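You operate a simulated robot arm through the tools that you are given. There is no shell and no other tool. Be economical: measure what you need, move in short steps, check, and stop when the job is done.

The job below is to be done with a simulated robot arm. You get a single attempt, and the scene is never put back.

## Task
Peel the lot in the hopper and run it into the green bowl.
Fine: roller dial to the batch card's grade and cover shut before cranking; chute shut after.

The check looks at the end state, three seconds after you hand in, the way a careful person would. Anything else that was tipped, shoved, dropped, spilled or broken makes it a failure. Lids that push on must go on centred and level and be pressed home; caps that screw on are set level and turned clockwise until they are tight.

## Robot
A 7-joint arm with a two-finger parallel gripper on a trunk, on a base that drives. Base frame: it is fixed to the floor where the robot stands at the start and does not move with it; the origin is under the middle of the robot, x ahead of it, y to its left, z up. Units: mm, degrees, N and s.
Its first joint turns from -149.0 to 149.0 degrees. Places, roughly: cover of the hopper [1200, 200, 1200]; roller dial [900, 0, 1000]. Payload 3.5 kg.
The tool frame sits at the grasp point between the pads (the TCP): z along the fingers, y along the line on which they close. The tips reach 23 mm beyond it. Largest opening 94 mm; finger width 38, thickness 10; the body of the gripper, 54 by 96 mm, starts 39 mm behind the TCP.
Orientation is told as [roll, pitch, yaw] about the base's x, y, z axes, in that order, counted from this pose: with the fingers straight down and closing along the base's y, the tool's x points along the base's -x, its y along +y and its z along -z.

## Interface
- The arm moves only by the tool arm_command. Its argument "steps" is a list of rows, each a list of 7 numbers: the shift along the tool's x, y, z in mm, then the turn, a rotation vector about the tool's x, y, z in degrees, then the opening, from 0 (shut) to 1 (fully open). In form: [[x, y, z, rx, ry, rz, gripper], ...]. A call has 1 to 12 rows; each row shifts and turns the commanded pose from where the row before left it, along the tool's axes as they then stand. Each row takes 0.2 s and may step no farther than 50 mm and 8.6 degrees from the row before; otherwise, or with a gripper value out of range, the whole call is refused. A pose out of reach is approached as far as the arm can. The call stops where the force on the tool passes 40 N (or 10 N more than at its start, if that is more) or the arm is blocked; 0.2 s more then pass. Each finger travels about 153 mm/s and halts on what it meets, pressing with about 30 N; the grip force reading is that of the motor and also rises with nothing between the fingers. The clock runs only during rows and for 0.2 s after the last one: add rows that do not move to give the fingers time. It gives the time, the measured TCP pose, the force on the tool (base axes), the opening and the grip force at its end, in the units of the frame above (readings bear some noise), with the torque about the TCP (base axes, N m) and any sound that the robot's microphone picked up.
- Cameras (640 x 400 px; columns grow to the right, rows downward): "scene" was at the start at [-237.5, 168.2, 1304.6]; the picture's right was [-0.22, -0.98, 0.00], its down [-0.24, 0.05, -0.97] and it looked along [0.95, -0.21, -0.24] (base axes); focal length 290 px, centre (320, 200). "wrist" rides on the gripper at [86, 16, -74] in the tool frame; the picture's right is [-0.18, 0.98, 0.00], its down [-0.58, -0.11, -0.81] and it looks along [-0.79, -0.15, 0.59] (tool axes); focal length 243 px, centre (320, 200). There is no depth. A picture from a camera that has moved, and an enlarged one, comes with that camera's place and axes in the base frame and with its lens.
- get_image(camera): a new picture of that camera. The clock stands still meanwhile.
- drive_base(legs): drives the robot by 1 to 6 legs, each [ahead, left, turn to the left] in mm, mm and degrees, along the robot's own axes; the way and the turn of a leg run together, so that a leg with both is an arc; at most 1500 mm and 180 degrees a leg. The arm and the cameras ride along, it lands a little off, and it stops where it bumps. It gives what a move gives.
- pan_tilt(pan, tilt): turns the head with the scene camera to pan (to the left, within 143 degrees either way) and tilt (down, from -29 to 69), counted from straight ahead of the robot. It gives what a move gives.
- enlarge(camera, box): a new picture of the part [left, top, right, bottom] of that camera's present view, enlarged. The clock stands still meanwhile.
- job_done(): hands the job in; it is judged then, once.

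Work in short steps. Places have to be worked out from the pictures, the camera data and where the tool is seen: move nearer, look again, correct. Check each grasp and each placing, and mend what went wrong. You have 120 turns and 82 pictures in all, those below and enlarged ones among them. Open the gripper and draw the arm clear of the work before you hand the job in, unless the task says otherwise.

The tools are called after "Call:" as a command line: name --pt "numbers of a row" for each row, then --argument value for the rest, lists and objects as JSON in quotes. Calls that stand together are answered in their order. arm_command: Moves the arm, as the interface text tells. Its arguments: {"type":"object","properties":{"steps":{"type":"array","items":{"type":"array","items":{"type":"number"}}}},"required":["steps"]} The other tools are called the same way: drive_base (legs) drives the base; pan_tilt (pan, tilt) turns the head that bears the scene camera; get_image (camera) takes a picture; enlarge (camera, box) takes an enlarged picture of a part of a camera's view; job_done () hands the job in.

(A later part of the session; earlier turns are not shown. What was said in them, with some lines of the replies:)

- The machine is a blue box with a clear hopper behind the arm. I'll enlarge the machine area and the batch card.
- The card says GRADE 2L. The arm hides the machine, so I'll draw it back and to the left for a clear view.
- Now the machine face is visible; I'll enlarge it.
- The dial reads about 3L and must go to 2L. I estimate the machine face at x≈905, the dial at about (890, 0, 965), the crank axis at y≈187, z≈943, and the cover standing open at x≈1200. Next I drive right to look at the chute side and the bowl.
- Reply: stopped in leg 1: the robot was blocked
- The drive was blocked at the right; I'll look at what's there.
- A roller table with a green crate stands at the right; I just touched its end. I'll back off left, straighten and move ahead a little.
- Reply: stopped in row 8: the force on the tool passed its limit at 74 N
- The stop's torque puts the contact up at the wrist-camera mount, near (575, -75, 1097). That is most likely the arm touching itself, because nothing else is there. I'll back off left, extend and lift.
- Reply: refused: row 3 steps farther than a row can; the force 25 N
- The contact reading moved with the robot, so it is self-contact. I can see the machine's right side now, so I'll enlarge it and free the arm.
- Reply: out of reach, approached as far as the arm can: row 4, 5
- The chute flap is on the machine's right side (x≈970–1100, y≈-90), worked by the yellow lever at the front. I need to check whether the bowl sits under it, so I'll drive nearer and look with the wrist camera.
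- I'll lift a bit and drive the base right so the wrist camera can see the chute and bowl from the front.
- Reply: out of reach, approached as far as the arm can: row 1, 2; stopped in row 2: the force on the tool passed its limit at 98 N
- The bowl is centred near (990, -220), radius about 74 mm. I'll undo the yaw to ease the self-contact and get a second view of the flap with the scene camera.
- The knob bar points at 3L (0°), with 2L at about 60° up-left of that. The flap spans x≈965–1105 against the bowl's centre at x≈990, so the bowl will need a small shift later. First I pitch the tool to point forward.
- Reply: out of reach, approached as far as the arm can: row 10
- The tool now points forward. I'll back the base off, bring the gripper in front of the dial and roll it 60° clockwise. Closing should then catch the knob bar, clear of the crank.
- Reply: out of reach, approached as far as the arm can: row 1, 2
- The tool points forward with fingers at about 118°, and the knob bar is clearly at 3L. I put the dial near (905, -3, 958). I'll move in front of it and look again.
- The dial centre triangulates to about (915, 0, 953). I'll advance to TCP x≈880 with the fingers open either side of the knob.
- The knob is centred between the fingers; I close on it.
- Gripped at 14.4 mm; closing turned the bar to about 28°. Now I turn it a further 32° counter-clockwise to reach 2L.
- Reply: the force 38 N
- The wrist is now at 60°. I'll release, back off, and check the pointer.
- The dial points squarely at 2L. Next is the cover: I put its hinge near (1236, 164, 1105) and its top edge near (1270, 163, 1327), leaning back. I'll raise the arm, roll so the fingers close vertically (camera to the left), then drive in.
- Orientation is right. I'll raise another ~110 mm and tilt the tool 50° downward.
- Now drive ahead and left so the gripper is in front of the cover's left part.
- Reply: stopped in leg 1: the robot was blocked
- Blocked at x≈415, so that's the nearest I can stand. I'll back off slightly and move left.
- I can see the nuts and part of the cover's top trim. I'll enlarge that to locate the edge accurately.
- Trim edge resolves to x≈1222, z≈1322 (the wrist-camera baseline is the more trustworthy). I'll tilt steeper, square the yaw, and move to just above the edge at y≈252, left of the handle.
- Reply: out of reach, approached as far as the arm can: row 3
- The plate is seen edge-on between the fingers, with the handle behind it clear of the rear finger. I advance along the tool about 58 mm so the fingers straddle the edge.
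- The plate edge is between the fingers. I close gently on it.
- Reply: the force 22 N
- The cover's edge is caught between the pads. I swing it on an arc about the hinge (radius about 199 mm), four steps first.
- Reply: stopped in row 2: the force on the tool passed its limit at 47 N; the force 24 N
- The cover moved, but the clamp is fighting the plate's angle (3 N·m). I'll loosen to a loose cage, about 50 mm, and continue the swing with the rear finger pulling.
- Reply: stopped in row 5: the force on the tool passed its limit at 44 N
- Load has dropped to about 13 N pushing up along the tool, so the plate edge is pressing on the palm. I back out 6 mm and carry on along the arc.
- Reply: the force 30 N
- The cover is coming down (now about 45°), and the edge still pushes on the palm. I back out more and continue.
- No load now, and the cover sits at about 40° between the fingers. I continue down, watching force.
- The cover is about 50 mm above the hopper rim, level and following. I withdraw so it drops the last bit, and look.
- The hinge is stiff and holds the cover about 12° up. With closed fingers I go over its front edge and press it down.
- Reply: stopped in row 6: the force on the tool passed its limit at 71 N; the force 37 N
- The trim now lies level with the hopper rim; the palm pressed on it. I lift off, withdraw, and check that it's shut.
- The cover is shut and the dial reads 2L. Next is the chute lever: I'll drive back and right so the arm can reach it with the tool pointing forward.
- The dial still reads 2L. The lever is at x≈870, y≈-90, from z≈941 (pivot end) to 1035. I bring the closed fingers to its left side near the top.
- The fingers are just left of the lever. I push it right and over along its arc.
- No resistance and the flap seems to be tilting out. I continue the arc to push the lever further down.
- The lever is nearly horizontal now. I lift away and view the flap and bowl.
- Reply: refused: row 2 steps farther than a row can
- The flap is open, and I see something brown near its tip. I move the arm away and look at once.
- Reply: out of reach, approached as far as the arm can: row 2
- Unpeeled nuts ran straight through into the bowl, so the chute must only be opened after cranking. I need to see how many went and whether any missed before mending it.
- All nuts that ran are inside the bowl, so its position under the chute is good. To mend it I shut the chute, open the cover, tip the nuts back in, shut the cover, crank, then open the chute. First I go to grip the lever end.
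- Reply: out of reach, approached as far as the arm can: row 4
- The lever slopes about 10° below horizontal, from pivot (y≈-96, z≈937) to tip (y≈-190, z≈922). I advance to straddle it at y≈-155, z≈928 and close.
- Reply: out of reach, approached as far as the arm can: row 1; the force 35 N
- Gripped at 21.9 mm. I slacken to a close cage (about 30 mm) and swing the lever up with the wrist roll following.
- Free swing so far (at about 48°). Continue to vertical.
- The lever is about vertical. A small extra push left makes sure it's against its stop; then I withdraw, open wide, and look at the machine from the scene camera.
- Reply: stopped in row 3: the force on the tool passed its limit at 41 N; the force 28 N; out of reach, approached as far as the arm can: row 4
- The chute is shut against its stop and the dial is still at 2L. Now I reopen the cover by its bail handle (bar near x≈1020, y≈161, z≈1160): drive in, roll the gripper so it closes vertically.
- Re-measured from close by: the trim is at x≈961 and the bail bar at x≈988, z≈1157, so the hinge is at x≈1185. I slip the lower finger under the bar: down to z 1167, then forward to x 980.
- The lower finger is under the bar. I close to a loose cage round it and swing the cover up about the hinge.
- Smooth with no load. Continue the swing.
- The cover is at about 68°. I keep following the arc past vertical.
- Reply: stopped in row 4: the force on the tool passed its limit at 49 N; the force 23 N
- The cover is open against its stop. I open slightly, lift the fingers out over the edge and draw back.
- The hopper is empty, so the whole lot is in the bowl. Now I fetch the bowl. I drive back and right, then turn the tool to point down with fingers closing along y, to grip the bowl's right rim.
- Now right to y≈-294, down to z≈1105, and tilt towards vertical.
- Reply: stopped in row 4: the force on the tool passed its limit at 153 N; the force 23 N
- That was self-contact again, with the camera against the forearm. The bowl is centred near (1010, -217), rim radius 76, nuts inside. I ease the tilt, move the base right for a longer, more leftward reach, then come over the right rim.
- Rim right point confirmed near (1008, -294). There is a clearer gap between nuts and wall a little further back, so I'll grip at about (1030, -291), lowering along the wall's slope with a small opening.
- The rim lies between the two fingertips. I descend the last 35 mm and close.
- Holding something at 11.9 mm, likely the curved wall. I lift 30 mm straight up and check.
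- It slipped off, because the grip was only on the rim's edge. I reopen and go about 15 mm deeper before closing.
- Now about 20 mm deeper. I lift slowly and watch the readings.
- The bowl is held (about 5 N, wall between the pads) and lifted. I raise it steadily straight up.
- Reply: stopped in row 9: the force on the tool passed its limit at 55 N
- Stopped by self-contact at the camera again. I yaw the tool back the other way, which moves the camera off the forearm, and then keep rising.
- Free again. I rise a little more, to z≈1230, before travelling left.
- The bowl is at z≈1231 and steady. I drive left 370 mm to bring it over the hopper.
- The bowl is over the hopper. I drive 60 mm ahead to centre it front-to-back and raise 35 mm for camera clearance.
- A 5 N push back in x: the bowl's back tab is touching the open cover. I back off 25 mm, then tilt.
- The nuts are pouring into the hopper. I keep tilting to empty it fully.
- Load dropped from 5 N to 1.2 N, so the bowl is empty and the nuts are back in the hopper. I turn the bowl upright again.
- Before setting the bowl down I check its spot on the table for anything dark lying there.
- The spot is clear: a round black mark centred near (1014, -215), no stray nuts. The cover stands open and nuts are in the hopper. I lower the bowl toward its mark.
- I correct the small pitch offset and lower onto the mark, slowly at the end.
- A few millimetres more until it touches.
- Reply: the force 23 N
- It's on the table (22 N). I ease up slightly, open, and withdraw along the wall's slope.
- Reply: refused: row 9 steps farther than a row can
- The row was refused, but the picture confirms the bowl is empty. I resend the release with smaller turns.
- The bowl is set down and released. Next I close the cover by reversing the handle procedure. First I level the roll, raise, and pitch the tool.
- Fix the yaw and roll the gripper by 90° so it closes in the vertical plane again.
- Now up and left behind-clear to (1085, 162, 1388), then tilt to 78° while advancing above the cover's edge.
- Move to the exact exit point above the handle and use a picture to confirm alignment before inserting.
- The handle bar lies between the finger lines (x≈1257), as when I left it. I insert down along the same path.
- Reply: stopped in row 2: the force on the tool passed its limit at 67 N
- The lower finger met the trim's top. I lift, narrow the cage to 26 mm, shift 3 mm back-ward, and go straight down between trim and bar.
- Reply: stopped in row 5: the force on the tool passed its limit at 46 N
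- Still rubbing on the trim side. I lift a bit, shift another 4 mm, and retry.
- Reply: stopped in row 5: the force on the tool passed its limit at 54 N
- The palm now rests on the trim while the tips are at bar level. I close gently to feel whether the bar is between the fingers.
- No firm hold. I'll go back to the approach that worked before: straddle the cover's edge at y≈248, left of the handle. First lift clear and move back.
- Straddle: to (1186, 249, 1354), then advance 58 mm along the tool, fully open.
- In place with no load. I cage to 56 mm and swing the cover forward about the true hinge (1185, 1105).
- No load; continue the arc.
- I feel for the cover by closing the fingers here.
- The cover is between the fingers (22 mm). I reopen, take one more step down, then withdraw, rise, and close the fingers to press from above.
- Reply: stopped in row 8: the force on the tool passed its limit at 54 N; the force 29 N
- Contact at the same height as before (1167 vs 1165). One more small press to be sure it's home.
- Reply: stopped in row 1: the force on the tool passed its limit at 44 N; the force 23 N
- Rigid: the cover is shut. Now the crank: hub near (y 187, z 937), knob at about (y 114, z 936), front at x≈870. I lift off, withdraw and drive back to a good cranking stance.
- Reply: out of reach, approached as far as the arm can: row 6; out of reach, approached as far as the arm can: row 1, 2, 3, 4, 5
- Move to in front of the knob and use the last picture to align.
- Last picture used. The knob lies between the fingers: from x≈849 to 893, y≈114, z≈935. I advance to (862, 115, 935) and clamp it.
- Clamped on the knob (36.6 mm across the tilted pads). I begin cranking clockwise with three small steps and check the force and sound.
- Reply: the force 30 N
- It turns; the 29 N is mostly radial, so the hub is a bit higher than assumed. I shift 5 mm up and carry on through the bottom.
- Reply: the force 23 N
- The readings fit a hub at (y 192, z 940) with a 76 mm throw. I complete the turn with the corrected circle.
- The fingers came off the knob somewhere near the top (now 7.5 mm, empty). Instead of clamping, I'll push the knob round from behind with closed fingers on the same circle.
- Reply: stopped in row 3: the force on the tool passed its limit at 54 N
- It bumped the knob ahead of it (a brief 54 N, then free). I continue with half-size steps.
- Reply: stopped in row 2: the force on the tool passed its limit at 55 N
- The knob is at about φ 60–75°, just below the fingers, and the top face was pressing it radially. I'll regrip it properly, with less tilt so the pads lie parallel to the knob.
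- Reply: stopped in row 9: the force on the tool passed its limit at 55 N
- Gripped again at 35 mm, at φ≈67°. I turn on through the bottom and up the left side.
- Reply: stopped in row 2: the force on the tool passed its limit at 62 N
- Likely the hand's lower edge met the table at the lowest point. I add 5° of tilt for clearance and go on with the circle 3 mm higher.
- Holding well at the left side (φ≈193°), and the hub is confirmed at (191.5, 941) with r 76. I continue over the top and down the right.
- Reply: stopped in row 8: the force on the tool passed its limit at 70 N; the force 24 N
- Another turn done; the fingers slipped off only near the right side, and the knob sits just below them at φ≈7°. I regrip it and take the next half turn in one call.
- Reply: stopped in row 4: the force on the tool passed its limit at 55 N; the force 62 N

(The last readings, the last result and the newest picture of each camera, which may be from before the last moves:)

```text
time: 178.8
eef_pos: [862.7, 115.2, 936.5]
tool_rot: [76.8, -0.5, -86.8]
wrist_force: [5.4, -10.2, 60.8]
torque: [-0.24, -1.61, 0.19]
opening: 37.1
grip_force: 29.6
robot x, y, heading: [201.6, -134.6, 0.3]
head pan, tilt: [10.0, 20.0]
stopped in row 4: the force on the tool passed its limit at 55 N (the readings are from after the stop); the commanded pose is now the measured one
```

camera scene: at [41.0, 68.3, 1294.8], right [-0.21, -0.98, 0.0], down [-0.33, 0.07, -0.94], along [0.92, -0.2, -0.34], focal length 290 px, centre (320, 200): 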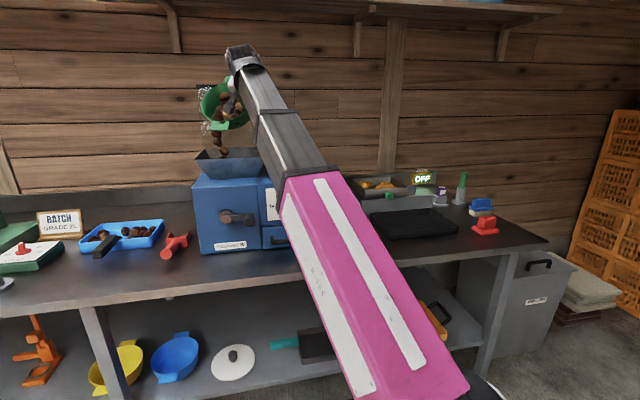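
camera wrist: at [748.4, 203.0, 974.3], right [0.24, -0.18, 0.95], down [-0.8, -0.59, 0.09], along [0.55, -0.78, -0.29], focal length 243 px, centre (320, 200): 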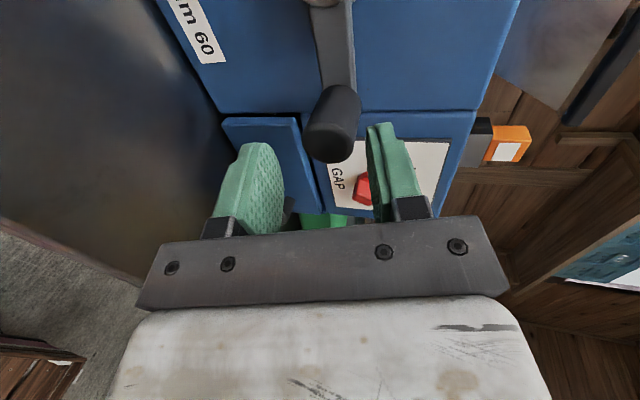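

Gripped (37 mm). I relieve the vertical load by 4 mm and continue through the bottom half.

Call:
arm_command --pt "0 3 -0.7 0 0 0 0.05" --pt "11.7 -31.1 7.8 0 0 0 0.05" --pt "24.6 -23.5 5.8 0 0 0 0.05" --pt "32.5 -9.6 2.4 0 0 0 0.05" --pt "33.9 4.7 -1.2 0 0 0 0.05" --pt "28.4 18.5 -4.6 0 0 0 0.05" --pt "17.1 28.7 -7.2 0 0 0 0.05" --pt "2.4 31 -7.7 0 0 0 0.05"

```text
time: 179.3
eef_pos: [861.6, 116.6, 935.7]
tool_rot: [77.1, -0.8, -86.7]
wrist_force: [-6.7, -10.3, 31.3]
torque: [-0.38, -1.72, 0.02]
opening: 37.1
grip_force: 36.2
robot x, y, heading: [199.6, -135.6, 0.2]
head pan, tilt: [10.0, 20.0]
stopped in row 2: the force on the tool passed its limit at 98 N (the readings are from after the stop); the commanded pose is now the measured one
```

The crank resists faster strokes (98 N at 165 mm/s), so it is a damped mechanism. I'll turn it slowly, about 18 mm per row.

Call:
arm_command --pt "3.1 -16.2 4 0 0 0 0.05" --pt "7.2 -15.5 3.9 0 0 0 0.05" --pt "10.9 -13.9 3.5 0 0 0 0.05" --pt "13.9 -11.1 2.8 0 0 0 0.05" --pt "16.2 -7.6 1.9 0 0 0 0.05" --pt "17.6 -3.6 0.9 0 0 0 0.05" --pt "18 0.5 -0.1 0 0 0 0.05" --pt "17.4 4.6 -1.1 0 0 0 0.05" --pt "15.8 8.4 -2.1 0 0 0 0.05" --pt "13.3 11.7 -2.9 0 0 0 0.05" --pt "10.1 14.5 -3.6 0 0 0 0.05" --pt "6.3 16.4 -4.1 0 0 0 0.05"

```text
time: 179.6
eef_pos: [861.3, 117.7, 936.7]
tool_rot: [77.4, -0.9, -86.7]
wrist_force: [-6.6, -4.3, 14.8]
torque: [-0.31, -1.57, -0.4]
opening: 37.0
grip_force: 45.1
robot x, y, heading: [201.5, -135.6, 0.5]
head pan, tilt: [10.0, 20.0]
stopped in row 1: the force on the tool passed its limit at 63 N (the readings are from after the stop); the commanded pose is now the measured one
```

The knob won't go down even slowly, though it moved freely here at the start, so it may be at an end stop after two turns. I test it: a few mm back up, then very slowly down.

Call:
arm_command --pt "0 5 -1.2 0 0 0 0.05" --pt "0 4 -1 0 0 0 0.05" --pt "0.3 -4 1 0 0 0 0.05" --pt "0.3 -4 1 0 0 0 0.05" --pt "0.5 -4 1 0 0 0 0.05" --pt "0.7 -4 1 0 0 0 0.05" --pt "0.9 -4 1 0 0 0 0.05" --pt "1 -4 1 0 0 0 0.05"

```text
time: 180.7
eef_pos: [863.3, 116.6, 936.4]
tool_rot: [77.7, -1.0, -86.6]
wrist_force: [-5.8, -3.8, 12.2]
torque: [-0.13, -1.4, -0.47]
opening: 36.7
grip_force: 45.3
robot x, y, heading: [201.2, -133.4, 0.4]
head pan, tilt: [10.0, 20.0]
stopped in row 5: the force on the tool passed its limit at 46 N (the readings are from after the stop); the commanded pose is now the measured one
```

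It stops hard at the same spot, so the crank is at its end stop and peeling has run its course. I release, withdraw, straighten the tool, and drive right to the chute lever.

Call:
arm_command --pt "0 2 0 0 0 0 0.4" --pt "0 0 0 0 0 0 0.6" --pt "0 0 -35 0 0 0 0.6" --pt "0 0 -35 0 0 0 0.4" --pt "0 35 0 -6.3 -1.7 0 0.1" --pt "0 35 0 -6.3 -1.7 0 0" --pt "0 15 0 0 0 0 0"

Call:
drive_base --legs '[[0, -157, 0]]'

```text
time: 182.3
eef_pos: [806.1, 118.2, 1038.2]
tool_rot: [90.2, -1.3, -90.1]
wrist_force: [-1.1, -0.1, -0.4]
torque: [0.04, 0.01, 0.01]
opening: 0.1
grip_force: 29.6
out of reach, approached as far as the arm can: row 4
robot x, y, heading: [202.0, -134.4, 0.4]
head pan, tilt: [10.0, 20.0]
```

```text
time: 183.8
eef_pos: [807.0, -38.9, 1038.4]
tool_rot: [90.2, -1.3, -90.0]
wrist_force: [0.1, 0.8, 0.4]
torque: [0.0, 0.01, 0.04]
opening: 0.0
grip_force: 30.4
robot x, y, heading: [203.9, -289.4, 0.4]
head pan, tilt: [10.0, 20.0]
```

In position. I advance beside the lever and push it over along the same arc as before to open the chute.

Call:
arm_command --pt "0 -16 28 0 0 0 0" --pt "0 -16 29 0 0 0 0" --pt "-20 0 0 0 0 0 0" --pt "-20 3 0 0 0 0 0" --pt "-18 2 0 0 0 0 0" --pt "-17 -6 0 0 0 0 0" --pt "-17 -9 0 0 0 0 0" --pt "-12 -14 0 0 0 0 0" --pt "-8 -16 0 0 0 0 0" --pt "-4 -14 0 0 0 0 0" --pt "0 0 0 0 0 0 0" --pt "0 0 0 0 0 0 0"

```text
time: 186.3
eef_pos: [863.9, -155.8, 953.6]
tool_rot: [90.2, -1.4, -90.0]
wrist_force: [0.3, -0.4, 0.1]
torque: [0.01, -0.01, 0.01]
opening: 0.0
grip_force: 30.0
robot x, y, heading: [201.3, -290.7, 0.4]
head pan, tilt: [10.0, 20.0]
```

The chute is open (same pose as last time). I withdraw, wait while the nuts run out, and re-enter to cage the lever.

Call:
arm_command --pt "0 10 -45 0 0 0 0" --pt "0 0 0 0 0 0 0.3" --pt "0 0 0 0 0 0 0.55" --pt "0 0 0 0 0 0 0.55" --pt "0 0 0 0 0 0 0.55" --pt "0 0 0 0 0 0 0.55" --pt "4 -32 4 0 0 0 0.55" --pt "0 0 0 0 0 0 0.55" --pt "0 0 22 0 0 0 0.55" --pt "0 0 22 0 0 0 0.55" --pt "0 0 0 0 0 0 0.3" --pt "0 0 0 0 0 0 0.05"

```text
time: 187.8
eef_pos: [840.9, -151.0, 966.4]
tool_rot: [90.6, -1.3, -89.9]
wrist_force: [-2.3, -5.9, 39.1]
torque: [0.54, -0.7, -0.07]
opening: 34.1
grip_force: 0.0
out of reach, approached as far as the arm can: row 1
robot x, y, heading: [200.8, -297.8, 0.2]
head pan, tilt: [10.0, 20.0]
stopped in row 7: the force on the tool passed its limit at 52 N (the readings are from after the stop); the commanded pose is now the measured one
```

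The arm couldn't retract far enough and the lower finger came down on the lever. I lift, back the base off, then lower to lever height.

Call:
arm_command --pt "0 20 0 0 0 0 0.36" --pt "0 0 0 0 0 0 0.36"

Call:
drive_base --legs '[[-45, 0, 0]]'

Call:
arm_command --pt "0 -26 0 0 0 0 0.55" --pt "0 -26 0 0 0 0 0.55" --pt "0 0 0 0 0 0 0.55" --pt "0 0 0 0 0 0 0.55"

```text
time: 188.4
eef_pos: [840.7, -149.4, 982.6]
tool_rot: [90.3, -1.3, -90.0]
wrist_force: [0.3, 1.0, -0.2]
torque: [0.02, 0.02, 0.0]
opening: 33.7
grip_force: 0.1
robot x, y, heading: [202.5, -290.4, 0.4]
head pan, tilt: [10.0, 20.0]
```

```text
time: 189.3
eef_pos: [797.7, -151.3, 984.0]
tool_rot: [90.3, -1.3, -90.1]
wrist_force: [1.0, -1.0, 0.6]
torque: [0.01, 0.0, 0.0]
opening: 33.6
grip_force: 0.0
robot x, y, heading: [157.1, -293.4, 0.4]
head pan, tilt: [10.0, 20.0]
```

```text
time: 190.3
eef_pos: [799.5, -152.8, 932.7]
tool_rot: [89.7, -1.4, -89.9]
wrist_force: [-0.3, -0.3, 0.4]
torque: [0.01, -0.01, 0.02]
opening: 51.4
grip_force: 0.0
robot x, y, heading: [160.7, -291.6, 0.2]
head pan, tilt: [10.0, 20.0]
```

Advance around the lever, cage it, and begin the upswing.

Call:
arm_command --pt "0 0 24 0 0 0 0.55" --pt "0 0 24 0 0 0 0.55" --pt "0 0 24 0 0 0 0.55" --pt "0 0 0 0 0 0 0.32" --pt "0 0 0 0 0 0 0.32" --pt "0.5 8 0 0 0 -8 0.32" --pt "0.5 8 0 0 0 -8 0.32" --pt "0.5 8 0 0 0 -8 0.32" --pt "0.5 8 0 0 0 -8 0.32" --pt "0.5 8 0 0 0 -8 0.32" --pt "0.5 8 0 0 0 -8 0.32"

```text
time: 192.7
eef_pos: [869.7, -131.0, 974.4]
tool_rot: [90.3, -49.4, -90.3]
wrist_force: [-0.5, -2.4, -1.6]
torque: [0.04, 0.01, -0.05]
opening: 31.0
grip_force: 1.1
robot x, y, heading: [158.3, -290.9, 0.5]
head pan, tilt: [10.0, 20.0]
```

Matches the previous closing swing exactly. Now the rest to vertical and against the stop.

Call:
arm_command --pt "0.5 8 0 0 0 -8 0.32" --pt "0.5 8 0 0 0 -8 0.32" --pt "0.5 8 0 0 0 -8 0.32" --pt "0.5 8 0 0 0 -8 0.32" --pt "0.5 8 0 0 0 -6 0.32" --pt "0.5 5 0 0 0 -3 0.32" --pt "0 5 0 0 0 0 0.32" --pt "0 4 0 0 0 0 0.32" --pt "0 4 0 0 0 0 0.32" --pt "0 4 0 0 0 0 0.32"

```text
time: 194.8
eef_pos: [869.6, -83.3, 988.2]
tool_rot: [-112.9, -89.5, 112.2]
wrist_force: [2.9, -26.8, 8.7]
torque: [0.19, 0.35, 0.18]
opening: 41.6
grip_force: 13.2
robot x, y, heading: [157.3, -294.6, 0.5]
head pan, tilt: [10.0, 20.0]
stopped in row 10: the force on the tool passed its limit at 42 N (the readings are from after the stop); the commanded pose is now the measured one
```

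The lever is against its stop (same position and force as before), so the chute is shut. I open the gripper and draw the arm clear.

Call:
arm_command --pt "0 -3 0 0 0 0 0.5" --pt "0 0 0 0 0 0 0.6" --pt "0 0 -30 0 0 0 0.8" --pt "0 0 -30 0 0 0 1" --pt "0 0 0 0 0 0 1"

Call:
drive_base --legs '[[-120, 0, 0]]'

```text
time: 196.1
eef_pos: [810.0, -81.0, 990.2]
tool_rot: [-116.7, -89.3, 116.2]
wrist_force: [-0.1, 0.1, 0.4]
torque: [-0.02, -0.03, 0.02]
opening: 93.8
grip_force: 0.1
robot x, y, heading: [155.8, -293.3, 0.3]
head pan, tilt: [10.0, 20.0]
```

```text
time: 197.3
eef_pos: [765.8, -27.6, 989.8]
tool_rot: [-119.1, -89.5, 122.9]
wrist_force: [-0.3, -0.1, 1.0]
torque: [0.03, -0.01, -0.03]
opening: 94.2
grip_force: 0.0
robot x, y, heading: [129.3, -288.8, 4.4]
head pan, tilt: [10.0, 20.0]
stopped in leg 1: the robot was blocked; the commanded pose is now the measured one
```

The base met the roller table behind it and stopped. The gripper is open and about 70 mm clear of the machine, so I hand in.

Call:
job_done

```text
The job is handed in.
```

I handed the job in, but I can't confirm the nuts are peeled or that they all reached the green bowl: my pictures ran out before cranking.

- **Dial:** it is on 2L, the grade on the batch card.
- **Cover:** it was pressed shut before cranking.
- **Chute mistake:** I opened the chute too early, and the unpeeled lot ran into the green bowl. I tipped it all back into the hopper and set the bowl back on its mark before cranking.
- **Cranking:** I turned the crank clockwise about two turns, until it would go no further. I took that as the end of peeling. The fingers slipped off the knob twice along the way.
- **Run and shut:** I opened the chute after cranking, left it open about 6 seconds, then shut it against its stop.
- **Bumps:** the base touched the roller table twice and was blocked once in front of the bench. I saw nothing displaced, but I had no pictures left after the last bump.
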